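You operate a simulated robot arm through the tools that you are given. There is no shell and no other tool. Be economical: measure what you need, move in short steps, check, and stop when the job is done.

You are at the controls of a simulated two-armed robot. One attempt, no reset.

JOB
Pick up the scoop from the end table with one hand, pass it to the other hand and put it on the top of the near steel box. Put two of the bottles from the top of the press bench on the shelf of the sample bench. Put one of the markers from the top of the press bench on the small base there. The order is free. Set down upright: bottle.

The check looks at the end state, three seconds after you hand in, the way a careful person would. Anything else that was tipped, shoved, dropped, spilled or broken makes it a failure.

ROBOT AND FRAMES
Two 7-joint arms with two-finger grippers on one trunk, on a base that drives. Base frame: it is fixed to the floor where the robot stands at the start and does not move with it; the origin is under the middle of the robot, x ahead of it, y to its left, z up. Lengths are in mm, angles in degrees, forces in N, time in s.
The left shoulder is at the start at [42, 170, 1273], the right one opposite. With the tool pointing down near the work surface each hand reaches from about 100 to 640 mm from the robot's upright axis, wherever it stands, measured 20 degrees to its own side. Places, roughly: bottle [3500, -4500, 750]; marker [3500, -3250, 750]; shelf of the sample bench [5600, -3600, 400]; small base (7x7x3 cm) [3400, -3500, 800]; top of the near steel box (22x36 cm) [-1840, -2960, 960]. Payload 2.69 kg a hand.
The TCP of each hand is the grasp point between the finger pads, 20 mm short of the fingertips. In the tool frame z runs along the fingers and y along their closing line. Largest opening 100 mm; the body of the gripper starts 63 mm behind the TCP.
Orientation is told as [roll, pitch, yaw] about the base's x, y, z axes, in that order, counted from this pose: with the fingers straight down and closing along the base's y, the tool's x points along the base's -x, its y along +y and its z along -z.

CONTROLS
- The arms move only by the tool jog_arm. It takes "left_steps", "right_steps" or both (then of equal length, played together; a hand with none holds still); each is a list of rows, each an object of numbers (a shift or turn left out is 0, a gripper value left out holds the last): "dx", "dy", "dz": the shift along the base's x, y, z in mm; "wx", "wy", "wz": the turn, a rotation vector about the base's x, y, z in degrees; "fingers": the opening, from 0 (shut) to 1 (fully open). In form: [{"dx": .., "dy": .., "dz": .., "wx": .., "wy": .., "wz": .., "fingers": ..}, ...]. A call has 1 to 12 rows; each row shifts and turns the commanded pose from where the row before left it. Each row takes 0.2 s and may step no farther than 50 mm and 8.6 degrees from the row before; otherwise, or with a gripper value out of range, the whole call is refused. Where a pose cannot be reached the arm comes as near as it can. A force on the tool above 40 N (or 10 N above the force at the start of the call, whichever is more), or a blocked arm, ends the call early, and 0.2 s more pass. The fingers move at their own pace (about 108 mm/s each) and stop on an object; they squeeze with about 36 N. The grip force told is the motor's: it shows also when the fingers shut on nothing. Time passes only in rows, and 0.2 s behind the last, so rows that do not move let the fingers close. The reply holds the time, the measured pose of the TCP, the force on the tool along the base axes, the opening and the grip force, in the units named above and with some noise, with the torque about the TCP (base axes, N m) and any sound that the robot's microphone picked up, and new pictures: "pictures" is both (left out), scene, wrist or none (wrist: the cameras of the hands that moved).
- Cameras (640 x 400 px; columns grow to the right, rows downward): "scene" is now at [181.3, -6.7, 1208.2]; the picture's right is [-0.06, -1.00, 0.00], its down [-0.17, 0.01, -0.99] and it looks along [0.98, -0.06, -0.17] (base axes); focal length 239 px, centre (320, 200). "left" rides on the left gripper at [70, 19, -99] in its tool frame; the picture's right is [-0.26, 0.97, 0.00], its down [-0.75, -0.20, -0.63] and it looks along [-0.61, -0.16, 0.78] (tool axes); focal length 230 px, centre (320, 200). "right" rides on the right gripper at [70, -19, -99] in its tool frame; the picture's right is [0.26, 0.97, 0.00], its down [-0.75, 0.20, -0.63] and it looks along [-0.61, 0.16, 0.78] (tool axes); focal length 230 px, centre (320, 200). There is no depth. A picture from a camera that has moved, and an enlarged one, comes with that camera's place and axes in the base frame and with its lens.
- slide_trunk(by): slides the trunk up (or, below 0, down) by that many mm; the arms and the scene camera ride with it, the base frame stays. It gives what a move gives, with no picture.
- base_move(legs): drives the robot by 1 to 6 legs, each [ahead, turn to the left] in mm and degrees, along the robot's own axes; the way and the turn of a leg run together, so that a leg with both is an arc; at most 1500 mm and 180 degrees a leg. The arms and the cameras ride along, it lands a little off, and it stops where it bumps. It gives what a move gives, and a new picture of the scene camera.
- turn_head(pan, tilt): turns the head with the scene camera to pan (to the left, within 60 degrees either way) and tilt (down, from -29 to 69), counted from straight ahead of the robot. It gives what a move gives, and a new picture of the scene camera.
- enlarge(camera, box): a new picture of the part [left, top, right, bottom] of that camera's present view, enlarged. No time passes.
- hand_in(): hands the job in; it is judged then, once.

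Go step by step. Nothing tells you exact positions but the pictures and the camera data: compare them with the known pose of the tool, close in by small moves and look again before you grip or let go. The budget is 165 turns and 260 pictures, counting those below and the enlarged ones. Unless the task says otherwise, let go and move clear before handing in, and close with one line.

The tools are called after "Request:" as name(argument=value, ...) on one line, values as JSON. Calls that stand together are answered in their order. jog_arm: Moves the arms, as the interface text tells. Its arguments: {"type":"object","properties":{"left_steps":{"type":"array"},"right_steps":{"type":"array"},"pictures":{"type":"string","enum":["both","scene","wrist","none"]}},"required":[]} The other tools are called the same way: slide_trunk (by) slides the trunk up or down; base_move (legs) drives the base; turn_head (pan, tilt) turns the head that bears the scene camera; enlarge (camera, box) takes an enlarged picture of a part of a camera's view; hand_in () hands the job in.

At the start:

```text
clock: 0.0
left_eef_pos: [397.0, 168.6, 1174.6]
left_orientation: [-0.1, 0.1, -0.2]
left_ft_force: [0.6, -0.1, -0.1]
left_ft_torque: [-0.01, 0.0, -0.04]
left_gripper_width: 99.9
left_grip_force: 0.1
right_eef_pos: [340.9, -129.4, 1153.3]
right_orientation: [0.0, 0.2, 0.0]
right_ft_force: [0.1, 0.4, 0.2]
right_ft_torque: [-0.02, -0.02, -0.01]
right_gripper_width: 100.1
right_grip_force: 0.0
trunk travel left (down, up): [-500.0, 190.0]
robot x, y, heading: [-1.9, -0.6, -0.0]
head pan, tilt: [-3.5, 8.8]
```

scene: 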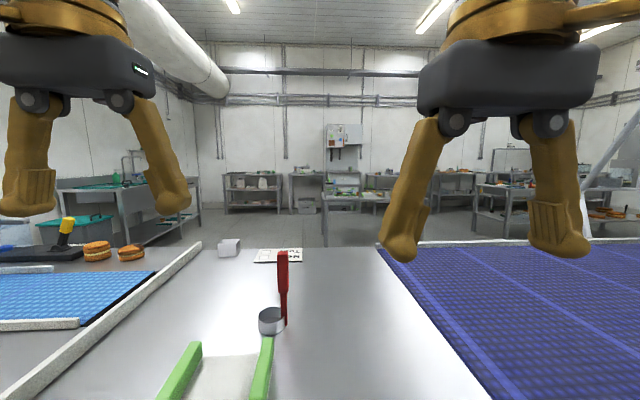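
right: 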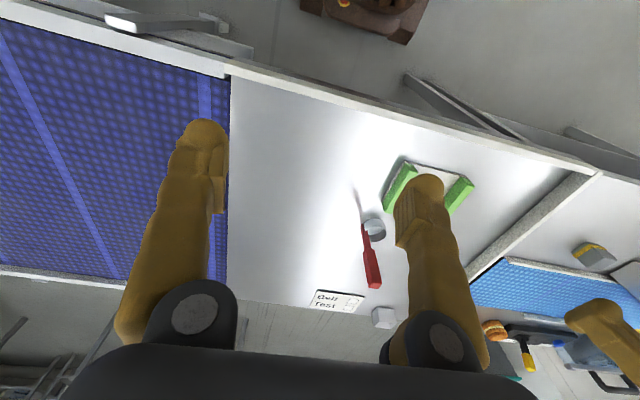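
left: 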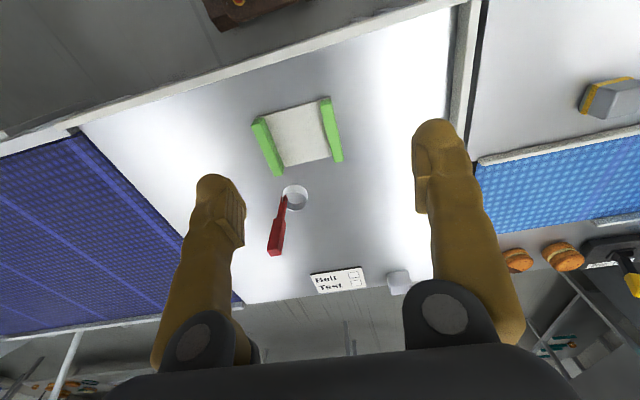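

The scoop, with its red handle apparently standing up from a grey cup, is just ahead on the steel table near [590, 60, 900]. I'll look at it closely before moving.

Request:
enlarge(camera="scene", box=[200, 230, 360, 350])

Request:
enlarge(camera="left", box=[220, 160, 380, 270])

Request:
enlarge(camera="right", box=[300, 190, 460, 300])

```text
3.33 times, centred on (280, 290) of scene
camera zoom: at [181.3, -6.7, 1208.2], right [-0.06, -1.0, 0.0], down [-0.17, 0.01, -0.99], along [0.98, -0.06, -0.17], focal length 797 px, centre (453, -100)
```

zoom: 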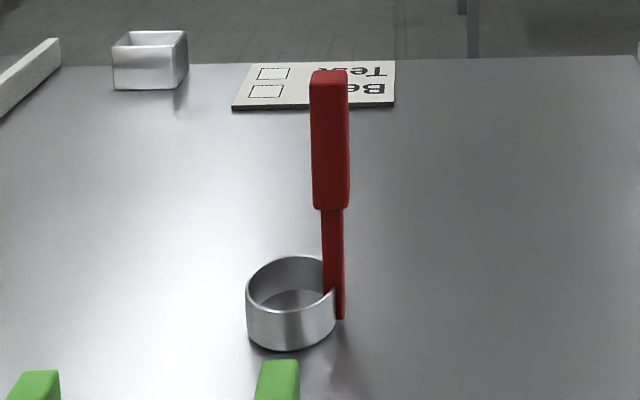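

```text
3.64 times, centred on (300, 215) of left
camera zoom: at [327.9, 187.2, 1272.6], right [0.26, 0.97, 0.0], down [0.75, -0.2, 0.63], along [0.61, -0.16, -0.78], focal length 837 px, centre (393, 146)
```

zoom: 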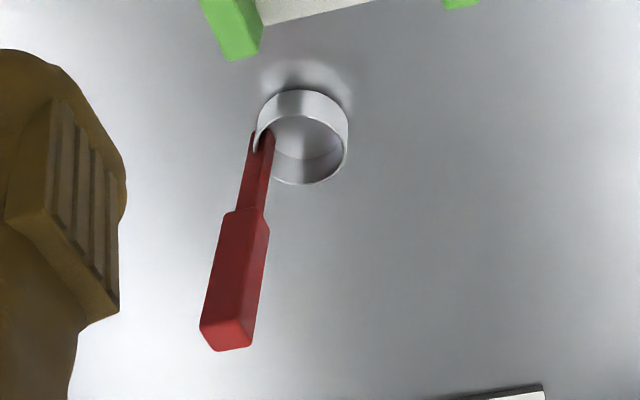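

```text
3.64 times, centred on (380, 245) of right
camera zoom: at [271.1, -147.8, 1252.8], right [-0.26, 0.97, 0.0], down [0.75, 0.2, 0.63], along [0.61, 0.16, -0.78], focal length 837 px, centre (102, 36)
```

zoom: 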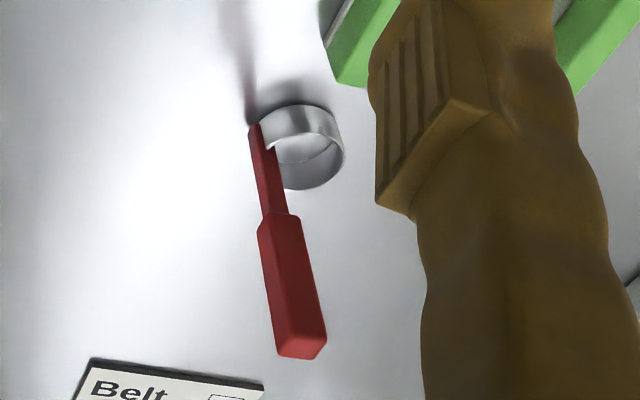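

The handle stands upright, with its top near [600, 38, 1034] and the cup on its +y side. I'll bring the left hand in tilted forward at about 60°, so the right hand can later take the handle top from above.

Request:
jog_arm(left_steps=[{"dx": 17, "dy": -18.6, "dz": -22, "wy": -8.57}, {"dx": 17, "dy": -18.6, "dz": -22, "wy": -8.57}, {"dx": 17, "dy": -18.6, "dz": -22, "wy": -8.57}, {"dx": 17, "dy": -18.6, "dz": -22, "wy": -8.57}, {"dx": 17, "dy": -18.6, "dz": -22, "wy": -8.57}, {"dx": 17, "dy": -18.6, "dz": -22, "wy": -8.57}, {"dx": 17, "dy": -18.6, "dz": -22, "wy": -8.57}, {}])

```text
clock: 2.0
left_eef_pos: [491.7, 67.1, 1048.6]
left_orientation: [-7.2, -61.1, 11.4]
left_ft_force: [-0.2, -0.5, -0.5]
left_ft_torque: [0.03, -0.04, 0.0]
left_gripper_width: 100.0
left_grip_force: 0.1
left hand out of reach, approached as far as the arm can: row 4
right_eef_pos: [302.2, -130.6, 1163.4]
right_orientation: [-0.1, -1.9, 0.0]
right_ft_force: [-0.6, 0.1, 0.6]
right_ft_torque: [-0.02, -0.03, -0.01]
right_gripper_width: 100.1
right_grip_force: 0.1
trunk travel left (down, up): [-500.0, 190.0]
robot x, y, heading: [-4.5, 0.7, -0.2]
head pan, tilt: [-3.5, 8.8]
stopped in row 8 (left hand): the arm was blocked; the commanded pose is now the measured one
camera scene: at [178.9, -6.3, 1208.6], right [-0.06, -1.0, 0.0], down [-0.17, 0.01, -0.99], along [0.98, -0.06, -0.17], focal length 239 px, centre (320, 200)
camera left: at [370.7, 73.7, 1031.7], right [0.04, 0.99, 0.17], down [-0.18, -0.16, 0.97], along [0.98, -0.06, 0.17], focal length 230 px, centre (320, 200)
```

scene: 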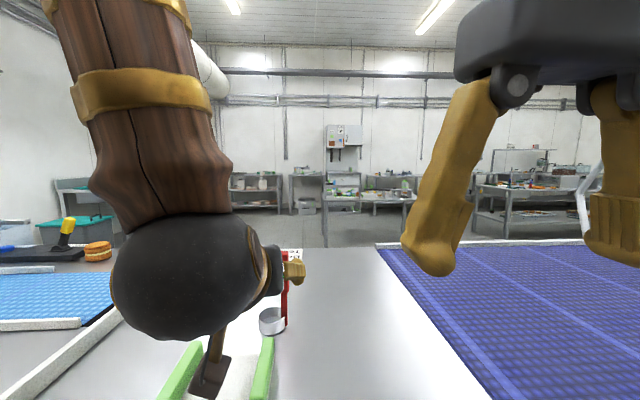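
left: 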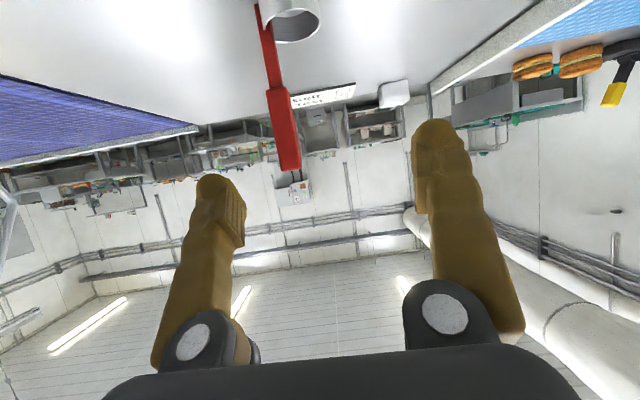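

The left arm touched the right arm on the way, so I'll move the right hand out to the side before going on.

Request:
jog_arm(right_steps=[{"dy": -45}, {"dy": -45}, {"dy": -45}, {"dy": -45}, {"dy": -40, "dx": 30}], pictures="none")

Request:
jog_arm(left_steps=[{"wz": -6, "wx": 3}, {"wz": -6, "wx": 3}, {"dx": 10, "dy": -15}, {"dx": 10, "dy": -14}, {}])

```text
clock: 3.2
left_eef_pos: [497.3, 64.3, 1049.2]
left_orientation: [-8.0, -61.2, 12.1]
left_ft_force: [-0.3, 1.2, -0.7]
left_ft_torque: [-0.04, -0.01, -0.04]
left_gripper_width: 100.1
left_grip_force: 0.1
right_eef_pos: [330.9, -350.6, 1145.3]
right_orientation: [-0.2, 1.4, 0.0]
right_ft_force: [0.0, -0.9, 0.5]
right_ft_torque: [0.0, 0.04, 0.02]
right_gripper_width: 100.0
right_grip_force: 0.1
trunk travel left (down, up): [-500.0, 190.0]
robot x, y, heading: [0.8, 0.2, 0.2]
head pan, tilt: [-3.5, 8.8]
```

```text
clock: 4.4
left_eef_pos: [523.5, 45.6, 1057.8]
left_orientation: [1.5, -61.8, -6.4]
left_ft_force: [-0.3, -0.1, -0.7]
left_ft_torque: [0.03, 0.01, -0.03]
left_gripper_width: 99.9
left_grip_force: 0.0
right_eef_pos: [330.1, -350.0, 1146.0]
right_orientation: [0.1, 1.3, 0.0]
right_ft_force: [-0.4, -0.3, -0.6]
right_ft_torque: [0.0, -0.03, 0.03]
right_gripper_width: 99.9
right_grip_force: 0.1
trunk travel left (down, up): [-500.0, 190.0]
robot x, y, heading: [-2.7, 1.5, 0.2]
head pan, tilt: [-3.5, 8.8]
camera scene: at [181.2, -6.8, 1208.2], right [-0.06, -1.0, 0.0], down [-0.17, 0.01, -0.99], along [0.98, -0.06, -0.17], focal length 239 px, centre (320, 200)
camera left: at [406.0, 74.2, 1042.4], right [0.21, 0.95, 0.24], down [-0.22, -0.19, 0.96], along [0.95, -0.25, 0.17], focal length 230 px, centre (320, 200)
```

scene: 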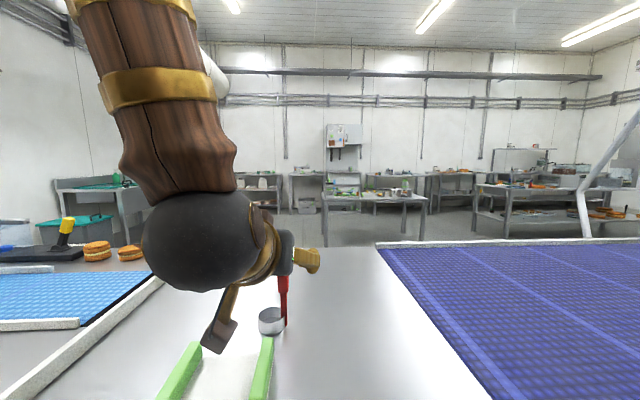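
left: 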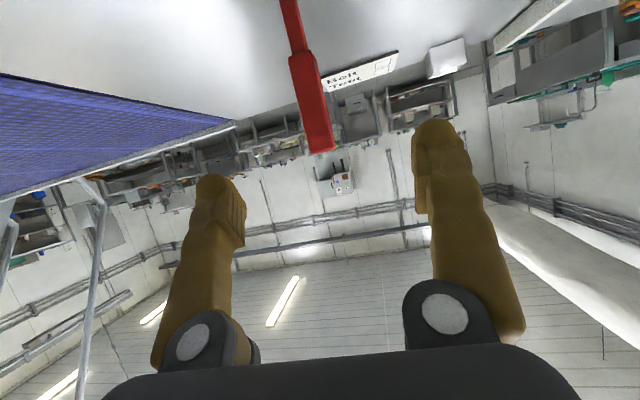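

The handle projects where I expected, with its top near [600, 35, 1035]. I'll square up the hand and move in on the handle.

Request:
jog_arm(left_steps=[{"wz": 6, "dy": -8, "dz": -20}, {"dz": -23}, {"dx": 26, "dz": -14}, {"dx": 26, "dz": -14}, {}])

```text
clock: 5.6
left_eef_pos: [574.5, 35.9, 983.4]
left_orientation: [3.8, -61.8, -3.1]
left_ft_force: [1.1, -0.5, -0.4]
left_ft_torque: [0.01, 0.0, 0.0]
left_gripper_width: 100.3
left_grip_force: 0.1
right_eef_pos: [328.2, -350.0, 1145.7]
right_orientation: [0.1, 1.4, 0.0]
right_ft_force: [-0.8, -0.1, 0.3]
right_ft_torque: [0.0, -0.04, -0.01]
right_gripper_width: 100.2
right_grip_force: 0.1
trunk travel left (down, up): [-500.0, 190.0]
robot x, y, heading: [1.1, -2.7, -0.0]
head pan, tilt: [-3.5, 8.8]
camera scene: at [180.9, -6.8, 1208.3], right [-0.06, -1.0, 0.0], down [-0.17, 0.01, -0.99], along [0.98, -0.06, -0.17], focal length 239 px, centre (320, 200)
camera left: at [455.1, 54.1, 967.6], right [0.12, 0.96, 0.26], down [-0.2, -0.23, 0.95], along [0.97, -0.16, 0.16], focal length 230 px, centre (320, 200)
```

scene: 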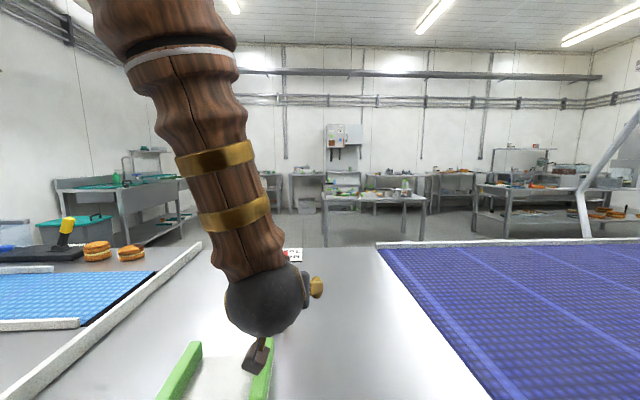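
left: 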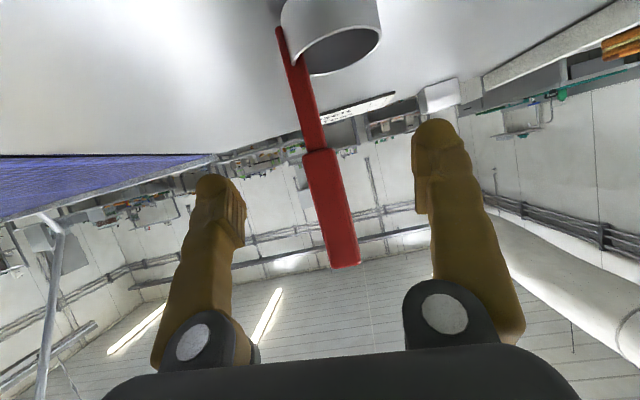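

The handle is centred between the fingers. I'll advance the last 26 mm and close.

Request:
jog_arm(left_steps=[{"dx": 14, "dz": -3}, {"dx": 13, "dz": -3}, {}, {"fingers": 0}, {"fingers": 0}, {}, {}], pictures="wrist")

```text
clock: 7.2
left_eef_pos: [600.0, 34.7, 975.3]
left_orientation: [5.0, -61.7, -4.5]
left_ft_force: [2.7, -2.6, 10.5]
left_ft_torque: [-0.21, -0.2, -0.03]
left_gripper_width: 19.0
left_grip_force: 36.2
right_eef_pos: [329.5, -349.7, 1146.5]
right_orientation: [0.0, 1.3, 0.0]
right_ft_force: [-0.3, -0.4, 0.8]
right_ft_torque: [0.0, -0.02, -0.01]
right_gripper_width: 100.0
right_grip_force: 0.1
trunk travel left (down, up): [-500.0, 190.0]
robot x, y, heading: [2.4, -0.6, 0.0]
head pan, tilt: [-3.5, 8.8]
camera left: at [479.6, 54.6, 959.9], right [0.12, 0.96, 0.27], down [-0.2, -0.24, 0.95], along [0.97, -0.17, 0.16], focal length 230 px, centre (320, 200)
```

left: 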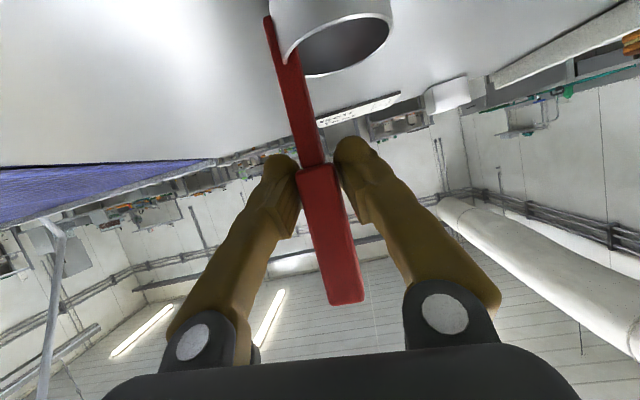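

The left hand holds the handle (19 mm wide). I'll lift it and draw it a little toward the robot.

Request:
jog_arm(left_steps=[{"dz": 20}, {"dz": 30}, {"dz": 30, "dx": -20}, {"dz": 10, "dx": -20}, {"dx": -20}, {}], right_steps=[{}, {}, {"dz": 20}, {"dz": 20}, {"dz": 20}, {}])

```text
clock: 8.8
left_eef_pos: [502.8, 53.6, 1019.8]
left_orientation: [0.6, -55.4, 2.5]
left_ft_force: [-0.6, -0.2, -1.1]
left_ft_torque: [0.0, -0.02, -0.03]
left_gripper_width: 18.7
left_grip_force: 35.5
right_eef_pos: [306.7, -349.3, 1190.8]
right_orientation: [-0.1, 4.6, 0.2]
right_ft_force: [-0.2, -0.5, 0.0]
right_ft_torque: [0.01, -0.03, -0.02]
right_gripper_width: 99.9
right_grip_force: 0.0
trunk travel left (down, up): [-500.0, 190.0]
robot x, y, heading: [2.3, -0.3, -0.2]
head pan, tilt: [-3.5, 8.8]
stopped in row 6 (left hand): the arm was blocked; the commanded pose is now the measured one
camera scene: at [179.7, -7.3, 1208.4], right [-0.06, -1.0, 0.0], down [-0.17, 0.01, -0.99], along [0.98, -0.06, -0.17], focal length 239 px, centre (320, 200)
camera right: at [244.9, -368.0, 1296.4], right [-0.26, 0.97, 0.02], down [0.8, 0.2, 0.57], along [0.54, 0.16, -0.82], focal length 230 px, centre (320, 200)
camera left: at [381.2, 65.5, 1017.8], right [0.1, 0.97, 0.22], down [-0.08, -0.21, 0.97], along [0.99, -0.11, 0.06], focal length 230 px, centre (320, 200)
```

scene: 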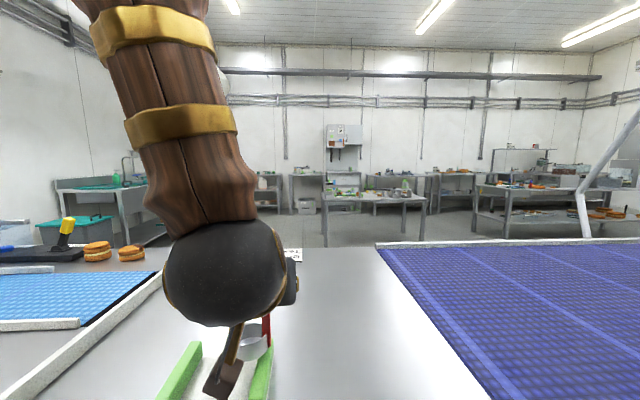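
right: 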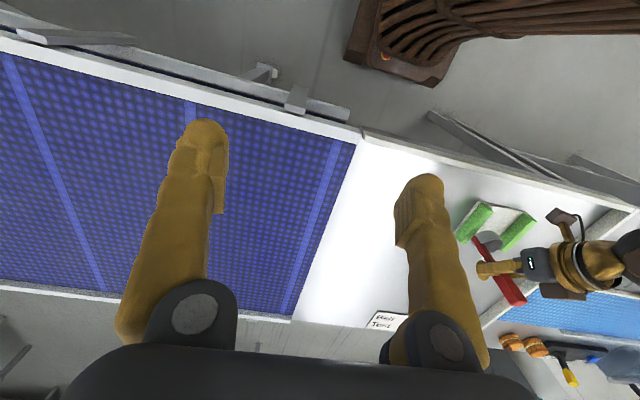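
left: 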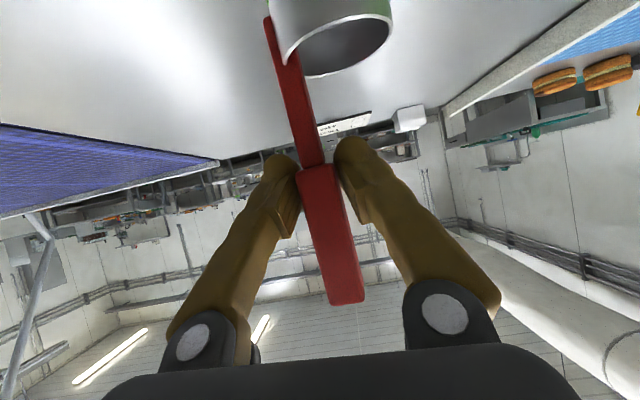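

The left arm is blocked when folded that close in, so I'll move it forward again to where it moved freely.

Request:
jog_arm(left_steps=[{"dx": 20}, {"dx": 20}, {"dx": 20, "dy": -10, "wy": -3}, {}], pictures="scene")

```text
clock: 9.8
left_eef_pos: [568.9, 46.8, 1027.5]
left_orientation: [-1.0, -59.2, 4.3]
left_ft_force: [-0.1, 0.6, -0.7]
left_ft_torque: [-0.05, -0.01, -0.02]
left_gripper_width: 18.7
left_grip_force: 36.1
right_eef_pos: [309.0, -348.9, 1193.1]
right_orientation: [-0.2, 4.6, 0.2]
right_ft_force: [0.2, -0.3, 0.1]
right_ft_torque: [0.01, 0.02, 0.02]
right_gripper_width: 100.2
right_grip_force: 0.1
trunk travel left (down, up): [-500.0, 190.0]
robot x, y, heading: [-2.7, -0.4, -0.1]
head pan, tilt: [-3.5, 8.8]
camera scene: at [180.9, -6.7, 1208.2], right [-0.06, -1.0, 0.0], down [-0.17, 0.01, -0.99], along [0.98, -0.06, -0.17], focal length 239 px, centre (320, 200)
```

scene: 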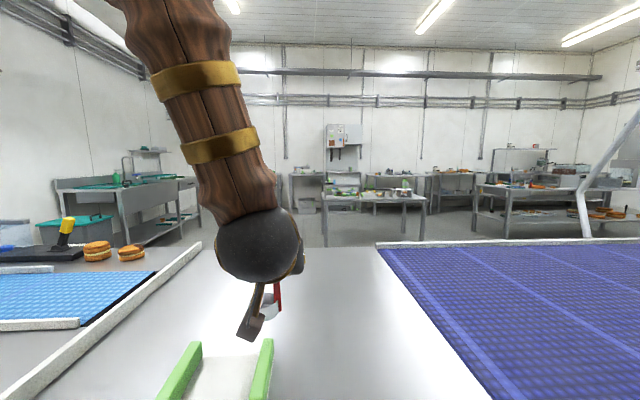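

The scoop is lifted clear of the table. Now I'll bring the right hand forward and in over the handle, staying high.

Request:
jog_arm(right_steps=[{"dx": 45}, {"dx": 45}, {"dx": 40, "dy": 25}, {"dx": 25, "dy": 40}, {"dx": 15, "dy": 45}, {"dx": 10, "dy": 45}, {"dy": 30}, {}])

```text
clock: 11.6
left_eef_pos: [568.4, 46.3, 1024.1]
left_orientation: [-0.7, -58.9, 3.9]
left_ft_force: [0.2, -0.3, -1.4]
left_ft_torque: [-0.01, -0.02, 0.02]
left_gripper_width: 18.7
left_grip_force: 36.2
right_eef_pos: [491.8, -165.6, 1214.4]
right_orientation: [-0.2, -0.5, 0.0]
right_ft_force: [-0.3, 0.2, 0.8]
right_ft_torque: [0.03, 0.0, 0.04]
right_gripper_width: 99.9
right_grip_force: 0.1
trunk travel left (down, up): [-500.0, 190.0]
robot x, y, heading: [-3.4, -1.8, 0.0]
head pan, tilt: [-3.5, 8.8]
camera scene: at [181.7, -7.2, 1208.1], right [-0.06, -1.0, 0.0], down [-0.17, 0.01, -0.99], along [0.98, -0.06, -0.17], focal length 239 px, centre (320, 200)
camera right: at [421.0, -183.5, 1314.1], right [-0.26, 0.97, 0.0], down [0.75, 0.2, 0.63], along [0.61, 0.16, -0.77], focal length 230 px, centre (320, 200)
```

scene: 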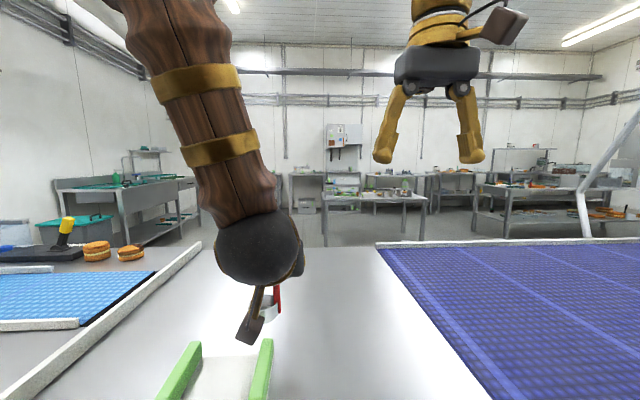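
right: 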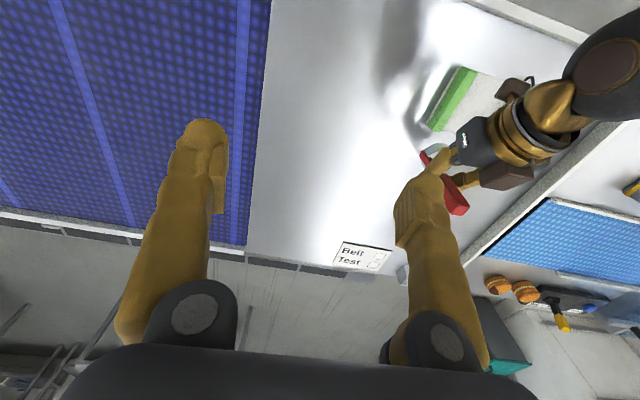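

I'll move the right hand over the handle at this height and check.

Request:
jog_arm(right_steps=[{"dx": 20, "dy": 40}, {"dx": 20, "dy": 40}, {"dx": 15, "dy": 40}, {"dx": 10, "dy": 40}, {"dx": 5, "dy": 40}, {"dz": -20}, {}])

```text
clock: 12.7
left_eef_pos: [549.4, 53.0, 1031.5]
left_orientation: [-1.3, -59.5, 5.2]
left_ft_force: [0.7, -0.6, -1.1]
left_ft_torque: [-0.04, -0.04, 0.04]
left_gripper_width: 18.7
left_grip_force: 36.1
right_eef_pos: [545.6, -3.9, 1239.3]
right_orientation: [1.2, -2.3, -1.1]
right_ft_force: [-0.7, 0.3, 0.5]
right_ft_torque: [0.0, -0.11, 0.02]
right_gripper_width: 100.1
right_grip_force: 0.1
trunk travel left (down, up): [-500.0, 190.0]
robot x, y, heading: [0.2, -1.3, 0.0]
head pan, tilt: [-3.5, 8.8]
stopped in row 5 (right hand): the arm was blocked; the commanded pose is now the measured one
camera scene: at [178.2, -6.9, 1208.8], right [-0.06, -1.0, 0.0], down [-0.17, 0.01, -0.99], along [0.98, -0.06, -0.17], focal length 239 px, centre (320, 200)
camera right: at [472.4, -23.2, 1336.0], right [-0.24, 0.97, 0.01], down [0.73, 0.17, 0.66], along [0.64, 0.17, -0.75], focal length 230 px, centre (320, 200)
```

scene: 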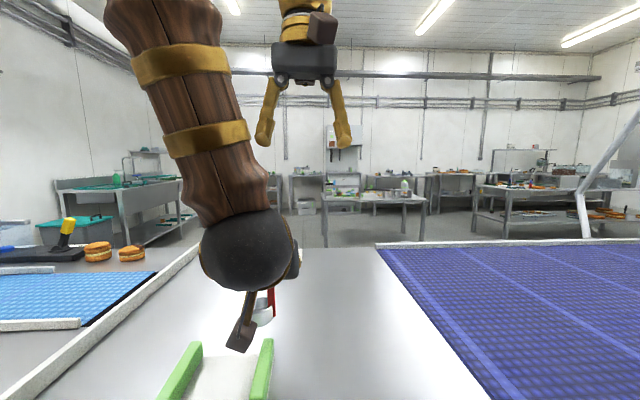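
right: 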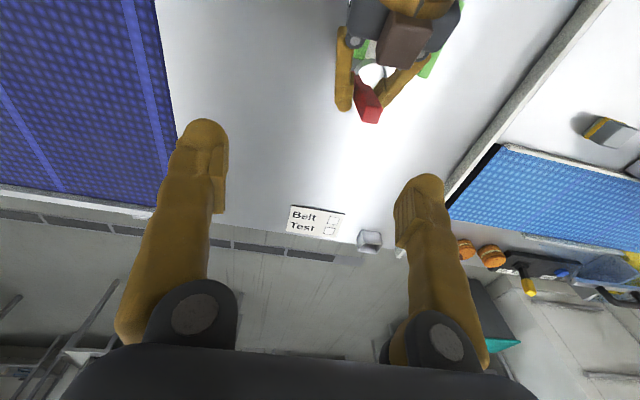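

The two forearms met. I'll back the right hand off, raise the trunk, and swing the left hand about the vertical so its arm comes in from the left side.

Request:
jog_arm(right_steps=[{"dy": -45, "dx": -10}, {"dy": -45, "dx": -15}, {"dy": -45, "dx": -15}, {"dy": -45}, {"dy": -30}], pictures="none")

Request:
slide_trunk(by=80)

Request:
jog_arm(left_steps=[{"wz": -8.5}, {"wz": -8.5}, {"wz": -8.5}, {"wz": -8.5}, {"wz": -8.5}, {"wz": -8.5}, {"wz": -8.5}, {"wz": -8.5}, {"wz": -8.5}, {"wz": -8.5}, {}])

```text
clock: 13.0
left_eef_pos: [534.5, 57.3, 1036.2]
left_orientation: [-1.9, -59.8, 6.5]
left_ft_force: [-0.2, -0.3, -1.2]
left_ft_torque: [-0.01, -0.01, 0.02]
left_gripper_width: 18.8
left_grip_force: 36.0
right_eef_pos: [523.8, -23.7, 1248.4]
right_orientation: [1.3, -3.1, -1.1]
right_ft_force: [-0.3, 0.0, 0.4]
right_ft_torque: [0.02, -0.07, -0.01]
right_gripper_width: 99.9
right_grip_force: 0.0
trunk travel left (down, up): [-500.0, 190.0]
robot x, y, heading: [-5.2, 1.1, 0.2]
head pan, tilt: [-3.5, 8.8]
stopped in row 1 (right hand): the arm was blocked; the commanded pose is now the measured one
```

```text
clock: 14.2
left_eef_pos: [538.5, 56.1, 1119.1]
left_orientation: [-2.6, -60.1, 7.1]
left_ft_force: [0.3, -0.4, -1.8]
left_ft_torque: [-0.01, -0.02, 0.02]
left_gripper_width: 18.8
left_grip_force: 36.3
right_eef_pos: [528.1, -23.3, 1326.6]
right_orientation: [1.2, -2.8, -1.3]
right_ft_force: [0.3, -0.1, -0.7]
right_ft_torque: [0.01, 0.01, 0.0]
right_gripper_width: 100.1
right_grip_force: 0.0
trunk travel left (down, up): [-580.0, 110.0]
robot x, y, heading: [-1.7, 5.8, 0.1]
head pan, tilt: [-3.5, 8.8]
```

```text
clock: 16.6
left_eef_pos: [536.2, 53.6, 1119.7]
left_orientation: [-1.9, -60.2, -79.4]
left_ft_force: [0.5, 0.5, -0.5]
left_ft_torque: [0.0, 0.02, 0.0]
left_gripper_width: 18.7
left_grip_force: 36.1
right_eef_pos: [526.9, -23.0, 1325.4]
right_orientation: [1.2, -2.9, -1.2]
right_ft_force: [0.0, 0.3, 0.5]
right_ft_torque: [0.0, -0.03, 0.0]
right_gripper_width: 100.1
right_grip_force: 0.1
trunk travel left (down, up): [-580.0, 110.0]
robot x, y, heading: [2.0, -1.7, -0.2]
head pan, tilt: [-3.5, 8.8]
camera scene: at [182.5, -6.5, 1288.2], right [-0.06, -1.0, 0.0], down [-0.17, 0.01, -0.99], along [0.98, -0.06, -0.17], focal length 239 px, centre (320, 200)
camera left: at [536.5, 174.4, 1107.2], right [0.98, 0.02, 0.21], down [-0.21, 0.14, 0.97], along [-0.01, -0.99, 0.15], focal length 230 px, centre (320, 200)
```

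scene: 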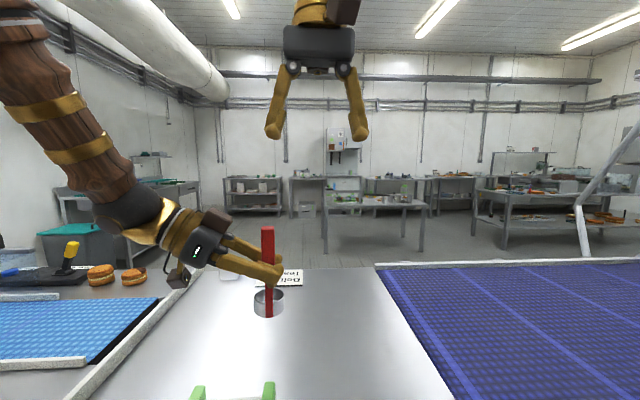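
left: 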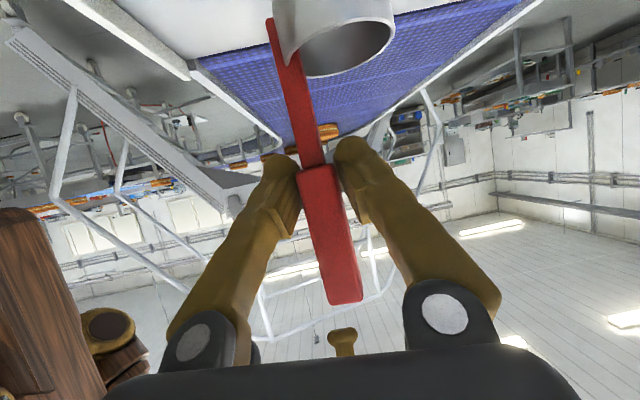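

The left arm now stays well to the left. I'll yaw the right hand about 100° so both hands close on the same handle faces without the fingers clashing.

Request:
jog_arm(right_steps=[{"wz": 8.5, "dy": -5}, {"wz": 8.5, "dy": -5}, {"wz": 8.5, "dy": -5}, {"wz": 8.5, "dy": -5}, {"wz": 8.5}, {"wz": 8.5}, {"wz": 8.5}, {"wz": 8.5}, {"wz": 8.5}, {"wz": 8.5}, {"wz": 8.5}, {"wz": 8.5}])

```text
clock: 19.1
left_eef_pos: [515.4, 52.4, 1130.6]
left_orientation: [0.3, -60.3, -81.3]
left_ft_force: [-1.9, 0.2, -1.8]
left_ft_torque: [0.04, 0.0, 0.07]
left_gripper_width: 18.7
left_grip_force: 35.9
right_eef_pos: [502.9, -42.2, 1338.2]
right_orientation: [0.1, -2.9, 95.2]
right_ft_force: [-0.4, 0.1, 0.1]
right_ft_torque: [0.01, -0.08, 0.03]
right_gripper_width: 100.1
right_grip_force: 0.1
trunk travel left (down, up): [-580.0, 110.0]
robot x, y, heading: [1.1, -1.4, 0.1]
head pan, tilt: [-3.5, 8.8]
stopped in row 12 (right hand): the arm was blocked; the commanded pose is now the measured one
camera scene: at [179.0, -6.7, 1288.8], right [-0.06, -1.0, 0.0], down [-0.17, 0.01, -0.99], along [0.98, -0.06, -0.17], focal length 239 px, centre (320, 200)
camera right: at [527.0, -114.1, 1434.1], right [-0.94, -0.34, -0.01], down [-0.26, 0.7, 0.67], along [-0.22, 0.63, -0.75], focal length 230 px, centre (320, 200)
```

scene: 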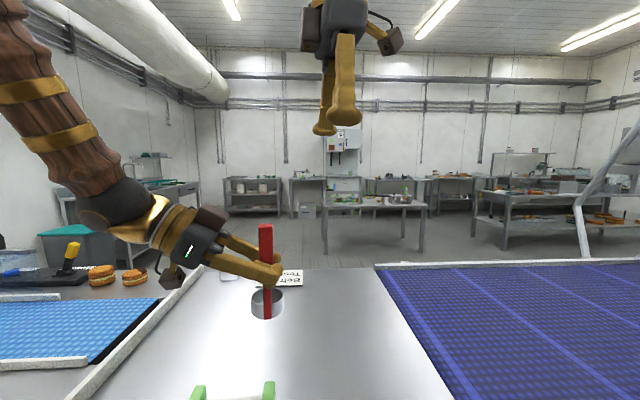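
right: 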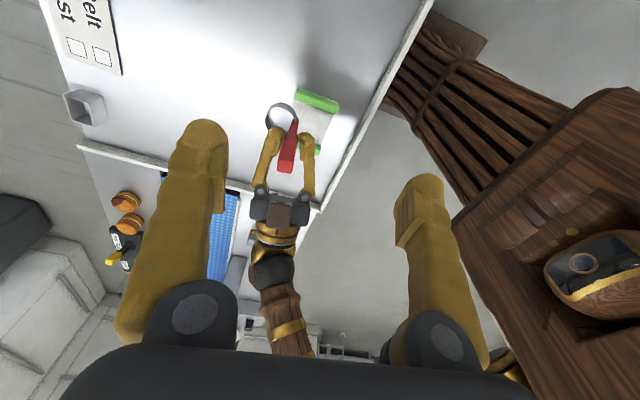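

Both hands now close along nearly the same line, and the handle top is near [514, 50, 1191]. I'll bring the right hand above it, partly lowered.

Request:
jog_arm(right_steps=[{"dy": 23, "dx": 3, "dz": -20}, {"dy": 23, "dx": 3, "dz": -20}, {"dy": 23, "dx": 3, "dz": -20}, {"dy": 23, "dx": 2, "dz": -20}, {}])

```text
clock: 20.3
left_eef_pos: [496.7, 51.8, 1139.0]
left_orientation: [2.3, -60.4, -83.2]
left_ft_force: [-0.6, 0.0, -0.7]
left_ft_torque: [0.01, 0.01, 0.03]
left_gripper_width: 19.0
left_grip_force: 36.1
right_eef_pos: [492.3, 50.0, 1265.6]
right_orientation: [-0.7, -2.7, 95.2]
right_ft_force: [-0.7, -0.5, -0.9]
right_ft_torque: [-0.01, -0.06, -0.01]
right_gripper_width: 99.9
right_grip_force: 0.1
trunk travel left (down, up): [-580.0, 110.0]
robot x, y, heading: [1.3, -1.9, -0.0]
head pan, tilt: [-3.5, 8.8]
stopped in row 5 (right hand): the arm was blocked; the commanded pose is now the measured one
camera scene: at [179.1, -7.1, 1288.8], right [-0.06, -1.0, 0.0], down [-0.17, 0.01, -0.99], along [0.98, -0.06, -0.17], focal length 239 px, centre (320, 200)
camera right: at [517.2, -22.0, 1363.0], right [-0.94, -0.34, -0.02], down [-0.27, 0.7, 0.66], along [-0.21, 0.63, -0.75], focal length 230 px, centre (320, 200)
```

scene: 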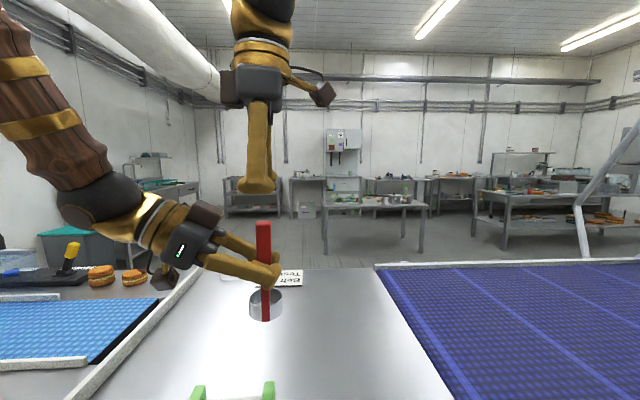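
right: 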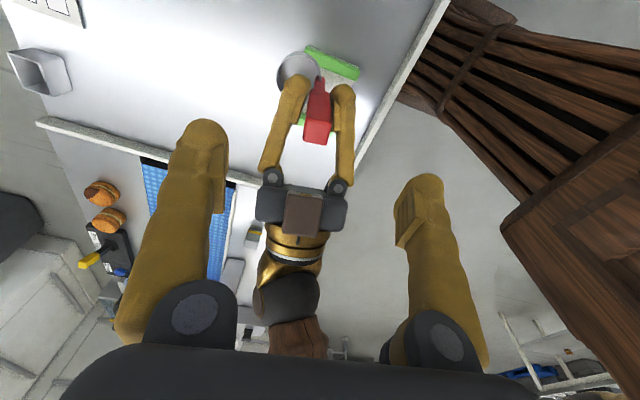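

The right hand is centred over the handle top, which is near [496, 52, 1200]. I'll descend about 85 mm and look.

Request:
jog_arm(right_steps=[{"dz": -20, "dx": 3, "dy": 1}, {"dz": -20}, {"dz": -20}, {"dz": -20}, {}])

```text
clock: 21.5
left_eef_pos: [502.1, 52.4, 1135.9]
left_orientation: [1.7, -60.5, -82.7]
left_ft_force: [-0.3, 0.6, -1.7]
left_ft_torque: [0.0, 0.03, -0.04]
left_gripper_width: 18.9
left_grip_force: 35.9
right_eef_pos: [502.8, 51.0, 1183.9]
right_orientation: [-0.6, -2.8, 95.1]
right_ft_force: [0.5, -0.2, 0.3]
right_ft_torque: [-0.01, -0.06, 0.03]
right_gripper_width: 100.1
right_grip_force: 0.1
trunk travel left (down, up): [-580.0, 110.0]
robot x, y, heading: [-1.3, 1.4, -0.0]
head pan, tilt: [-3.5, 8.8]
camera scene: at [182.9, -6.6, 1288.1], right [-0.06, -1.0, 0.0], down [-0.17, 0.01, -0.99], along [0.98, -0.06, -0.17], focal length 239 px, centre (320, 200)
camera right: at [525.9, -20.7, 1279.7], right [-0.94, -0.34, -0.02], down [-0.27, 0.7, 0.66], along [-0.21, 0.63, -0.75], focal length 230 px, centre (320, 200)
```

scene: 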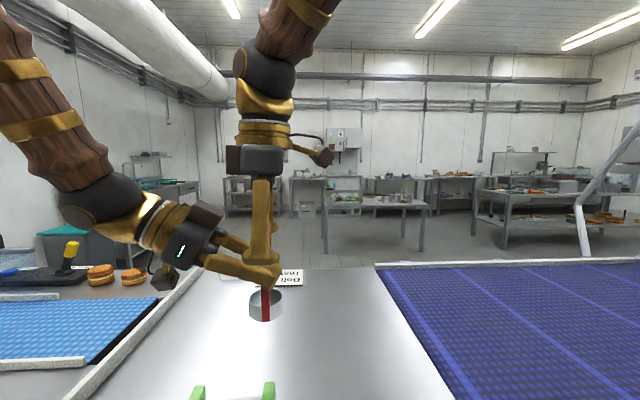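
right: 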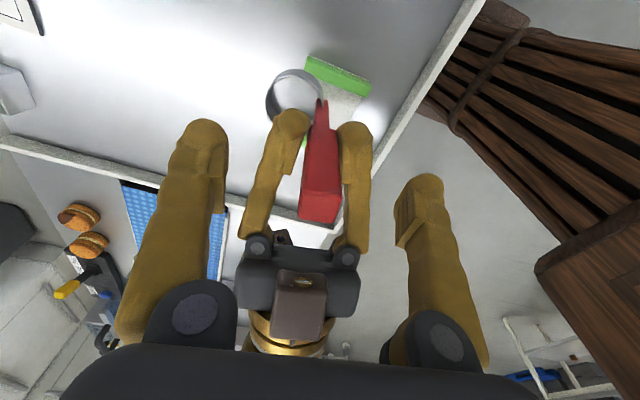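

The handle sits between the right fingers, with a safe gap above the left fingers. I'll lower 5 mm and close the right hand.

Request:
jog_arm(right_steps=[{"dz": -5}, {"fingers": 0}, {}, {}, {}], pictures="wrist")

```text
clock: 22.7
left_eef_pos: [502.5, 52.4, 1136.8]
left_orientation: [1.6, -60.5, -82.7]
left_ft_force: [-2.7, 0.1, -0.8]
left_ft_torque: [-0.01, -0.02, -0.33]
left_gripper_width: 18.9
left_grip_force: 36.0
right_eef_pos: [501.6, 50.8, 1178.4]
right_orientation: [-0.4, -2.7, 95.1]
right_ft_force: [2.1, -0.4, -0.2]
right_ft_torque: [0.03, -0.12, 0.31]
right_gripper_width: 19.2
right_grip_force: 36.1
trunk travel left (down, up): [-580.0, 110.0]
robot x, y, heading: [1.8, 0.7, -0.0]
head pan, tilt: [-3.5, 8.8]
camera right: at [525.7, -20.9, 1274.3], right [-0.94, -0.34, -0.02], down [-0.27, 0.7, 0.66], along [-0.21, 0.63, -0.75], focal length 230 px, centre (320, 200)
```

right: 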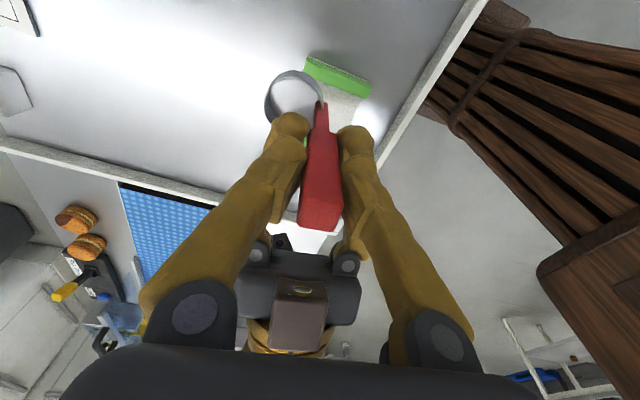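

Both hands hold it. The left hand now opens and withdraws to the left.

Request:
jog_arm(left_steps=[{"fingers": 1}, {}, {}, {"dy": 25, "dz": 8}, {"dy": 40, "dz": 15}, {"dy": 45, "dz": 10}, {"dy": 40}, {}])

```text
clock: 24.5
left_eef_pos: [502.3, 203.0, 1168.9]
left_orientation: [1.8, -60.5, -82.8]
left_ft_force: [-0.6, -0.2, 0.1]
left_ft_torque: [0.03, 0.01, 0.01]
left_gripper_width: 100.0
left_grip_force: 0.1
right_eef_pos: [501.7, 51.3, 1179.0]
right_orientation: [-0.4, -2.8, 95.1]
right_ft_force: [0.0, -0.6, -0.3]
right_ft_torque: [-0.03, 0.03, 0.03]
right_gripper_width: 18.8
right_grip_force: 36.4
trunk travel left (down, up): [-580.0, 110.0]
robot x, y, heading: [0.0, 1.1, 0.0]
head pan, tilt: [-3.5, 8.8]
camera scene: at [182.7, -7.2, 1288.2], right [-0.06, -1.0, 0.0], down [-0.17, 0.01, -0.99], along [0.98, -0.06, -0.17], focal length 239 px, centre (320, 200)
camera left: at [502.4, 324.2, 1157.8], right [0.97, 0.02, 0.24], down [-0.24, 0.14, 0.96], along [-0.01, -0.99, 0.14], focal length 230 px, centre (320, 200)
```

scene: 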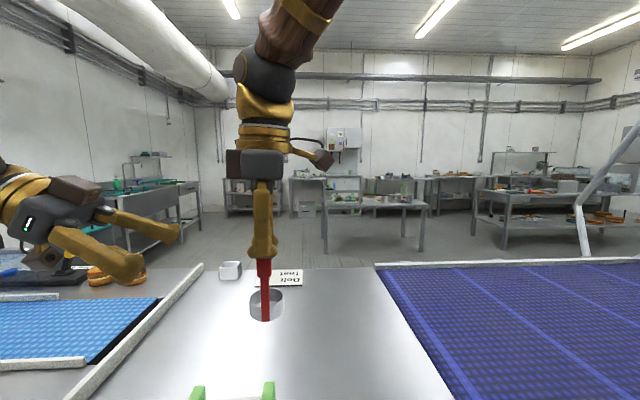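
left: 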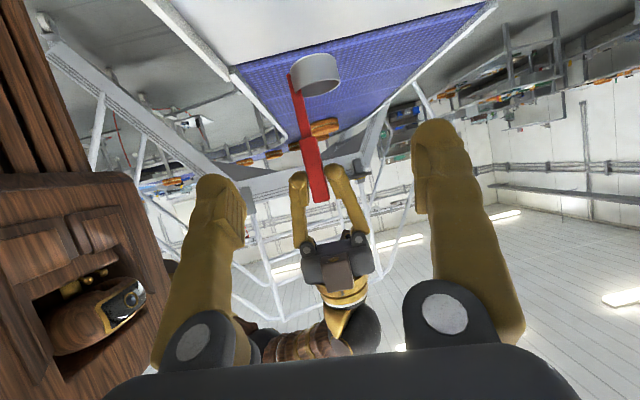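

The pass is done and the right hand alone holds the scoop. Next I'll look around to the right before driving toward the steel box, which is behind and to the right.

Request:
turn_head(pan=-60, tilt=15)

Request:
turn_head(pan=60, tilt=15)

```text
clock: 25.8
left_eef_pos: [502.2, 202.7, 1170.9]
left_orientation: [1.9, -60.7, -82.6]
left_ft_force: [-0.3, 0.2, -0.1]
left_ft_torque: [0.0, 0.03, -0.02]
left_gripper_width: 100.1
left_grip_force: 0.1
right_eef_pos: [502.1, 50.4, 1178.9]
right_orientation: [-0.4, -2.8, 95.2]
right_ft_force: [-0.5, 0.4, -0.1]
right_ft_torque: [0.01, -0.01, 0.0]
right_gripper_width: 18.7
right_grip_force: 35.7
trunk travel left (down, up): [-580.0, 110.0]
robot x, y, heading: [3.1, 2.7, -0.1]
head pan, tilt: [-60.0, 15.0]
camera scene: at [136.9, -81.8, 1278.9], right [-0.87, -0.5, 0.02], down [-0.15, 0.22, -0.96], along [0.48, -0.84, -0.27], focal length 239 px, centre (320, 200)
```

scene: 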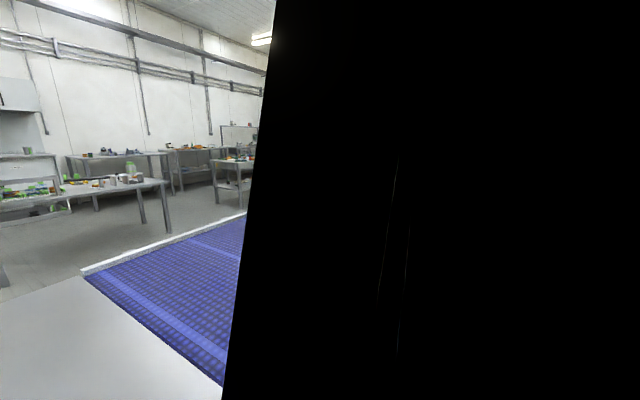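

```text
clock: 27.8
left_eef_pos: [502.2, 201.8, 1169.9]
left_orientation: [1.8, -60.6, -82.7]
left_ft_force: [-0.2, 0.3, 0.7]
left_ft_torque: [0.0, 0.0, -0.03]
left_gripper_width: 100.0
left_grip_force: 0.0
right_eef_pos: [501.4, 51.7, 1177.8]
right_orientation: [-0.5, -2.8, 95.1]
right_ft_force: [0.0, -0.7, 0.0]
right_ft_torque: [-0.02, 0.02, -0.03]
right_gripper_width: 18.5
right_grip_force: 36.5
trunk travel left (down, up): [-580.0, 110.0]
robot x, y, heading: [-3.2, 3.8, 0.2]
head pan, tilt: [60.0, 15.0]
camera scene: at [136.8, 79.9, 1278.9], right [0.87, -0.5, -0.02], down [-0.15, -0.22, -0.96], along [0.48, 0.84, -0.27], focal length 239 px, centre (320, 200)
```

scene: 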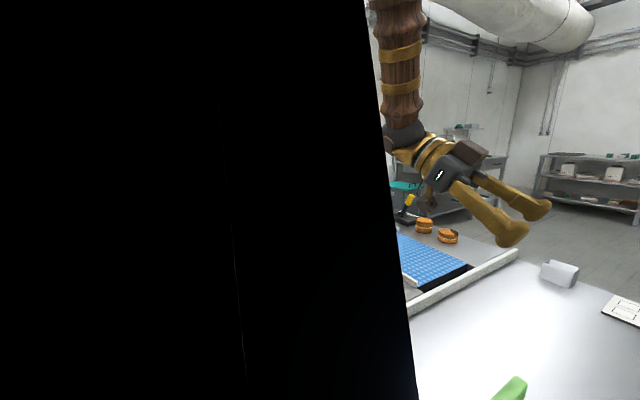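

Panning far to the side is blocked by the robot's own body, so I'll face the head forward again. I'll back away from the table and then turn to see the rest of the room.

Request:
turn_head(pan=0, tilt=15)

Request:
base_move(legs=[[-400, 0]])

Request:
base_move(legs=[[0, -80]])

```text
clock: 29.1
left_eef_pos: [501.8, 203.6, 1170.0]
left_orientation: [1.8, -60.7, -82.8]
left_ft_force: [0.3, -0.9, 0.9]
left_ft_torque: [0.04, -0.01, -0.03]
left_gripper_width: 99.8
left_grip_force: 0.1
right_eef_pos: [501.3, 50.5, 1178.4]
right_orientation: [-0.4, -2.7, 95.1]
right_ft_force: [0.9, -0.3, 0.2]
right_ft_torque: [0.01, 0.04, 0.03]
right_gripper_width: 18.7
right_grip_force: 35.6
trunk travel left (down, up): [-580.0, 110.0]
robot x, y, heading: [-0.8, 0.1, -0.0]
head pan, tilt: [0.0, 15.0]
camera scene: at [183.5, -0.9, 1278.1], right [0.0, -1.0, 0.0], down [-0.28, 0.0, -0.96], along [0.96, 0.0, -0.28], focal length 239 px, centre (320, 200)
```

scene: 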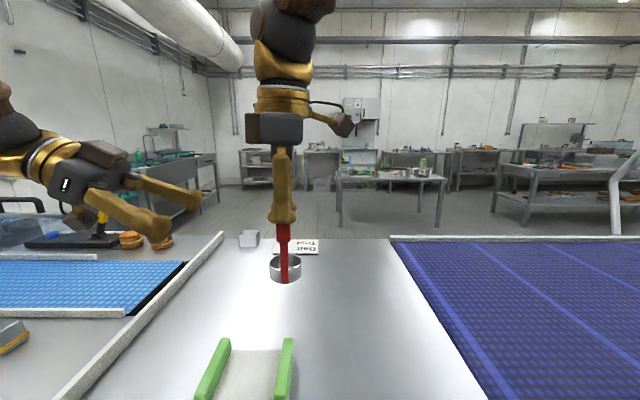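

```text
clock: 31.5
left_eef_pos: [105.7, 201.1, 1170.0]
left_orientation: [1.8, -60.6, -82.8]
left_ft_force: [-0.4, -0.5, 0.0]
left_ft_torque: [0.03, -0.03, 0.0]
left_gripper_width: 100.0
left_grip_force: 0.1
right_eef_pos: [103.9, 50.7, 1178.2]
right_orientation: [-0.4, -2.8, 95.0]
right_ft_force: [-0.5, -0.7, -1.1]
right_ft_torque: [-0.02, 0.03, 0.01]
right_gripper_width: 18.8
right_grip_force: 36.0
trunk travel left (down, up): [-580.0, 110.0]
robot x, y, heading: [-399.2, 1.1, -0.1]
head pan, tilt: [0.0, 15.0]
camera scene: at [-213.5, -0.9, 1278.2], right [0.0, -1.0, 0.0], down [-0.28, 0.0, -0.96], along [0.96, 0.0, -0.28], focal length 239 px, centre (320, 200)
```

scene: 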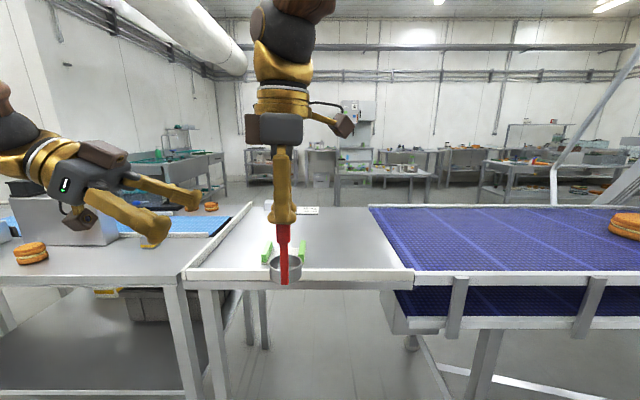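

```text
clock: 34.8
left_eef_pos: [-48.5, -345.6, 1194.3]
left_orientation: [7.8, -60.9, -156.9]
left_ft_force: [-0.7, 0.7, 0.9]
left_ft_torque: [0.01, -0.06, 0.05]
left_gripper_width: 99.8
left_grip_force: 0.1
right_eef_pos: [-189.1, -399.6, 1201.8]
right_orientation: [-3.2, -2.3, 26.4]
right_ft_force: [-0.8, 1.0, -1.7]
right_ft_torque: [-0.04, -0.06, -0.02]
right_gripper_width: 18.7
right_grip_force: 35.8
trunk travel left (down, up): [-580.0, 110.0]
robot x, y, heading: [-384.1, 0.7, -69.0]
head pan, tilt: [0.0, 15.0]
stopped in leg 1: the robot was blocked; the commanded pose is now the measured one
camera scene: at [-324.7, -172.1, 1278.4], right [-0.93, -0.36, 0.0], down [-0.1, 0.26, -0.96], along [0.34, -0.9, -0.27], focal length 239 px, centre (320, 200)
```

scene: 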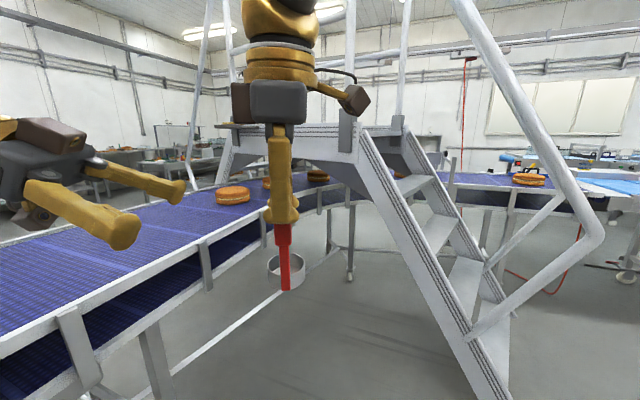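

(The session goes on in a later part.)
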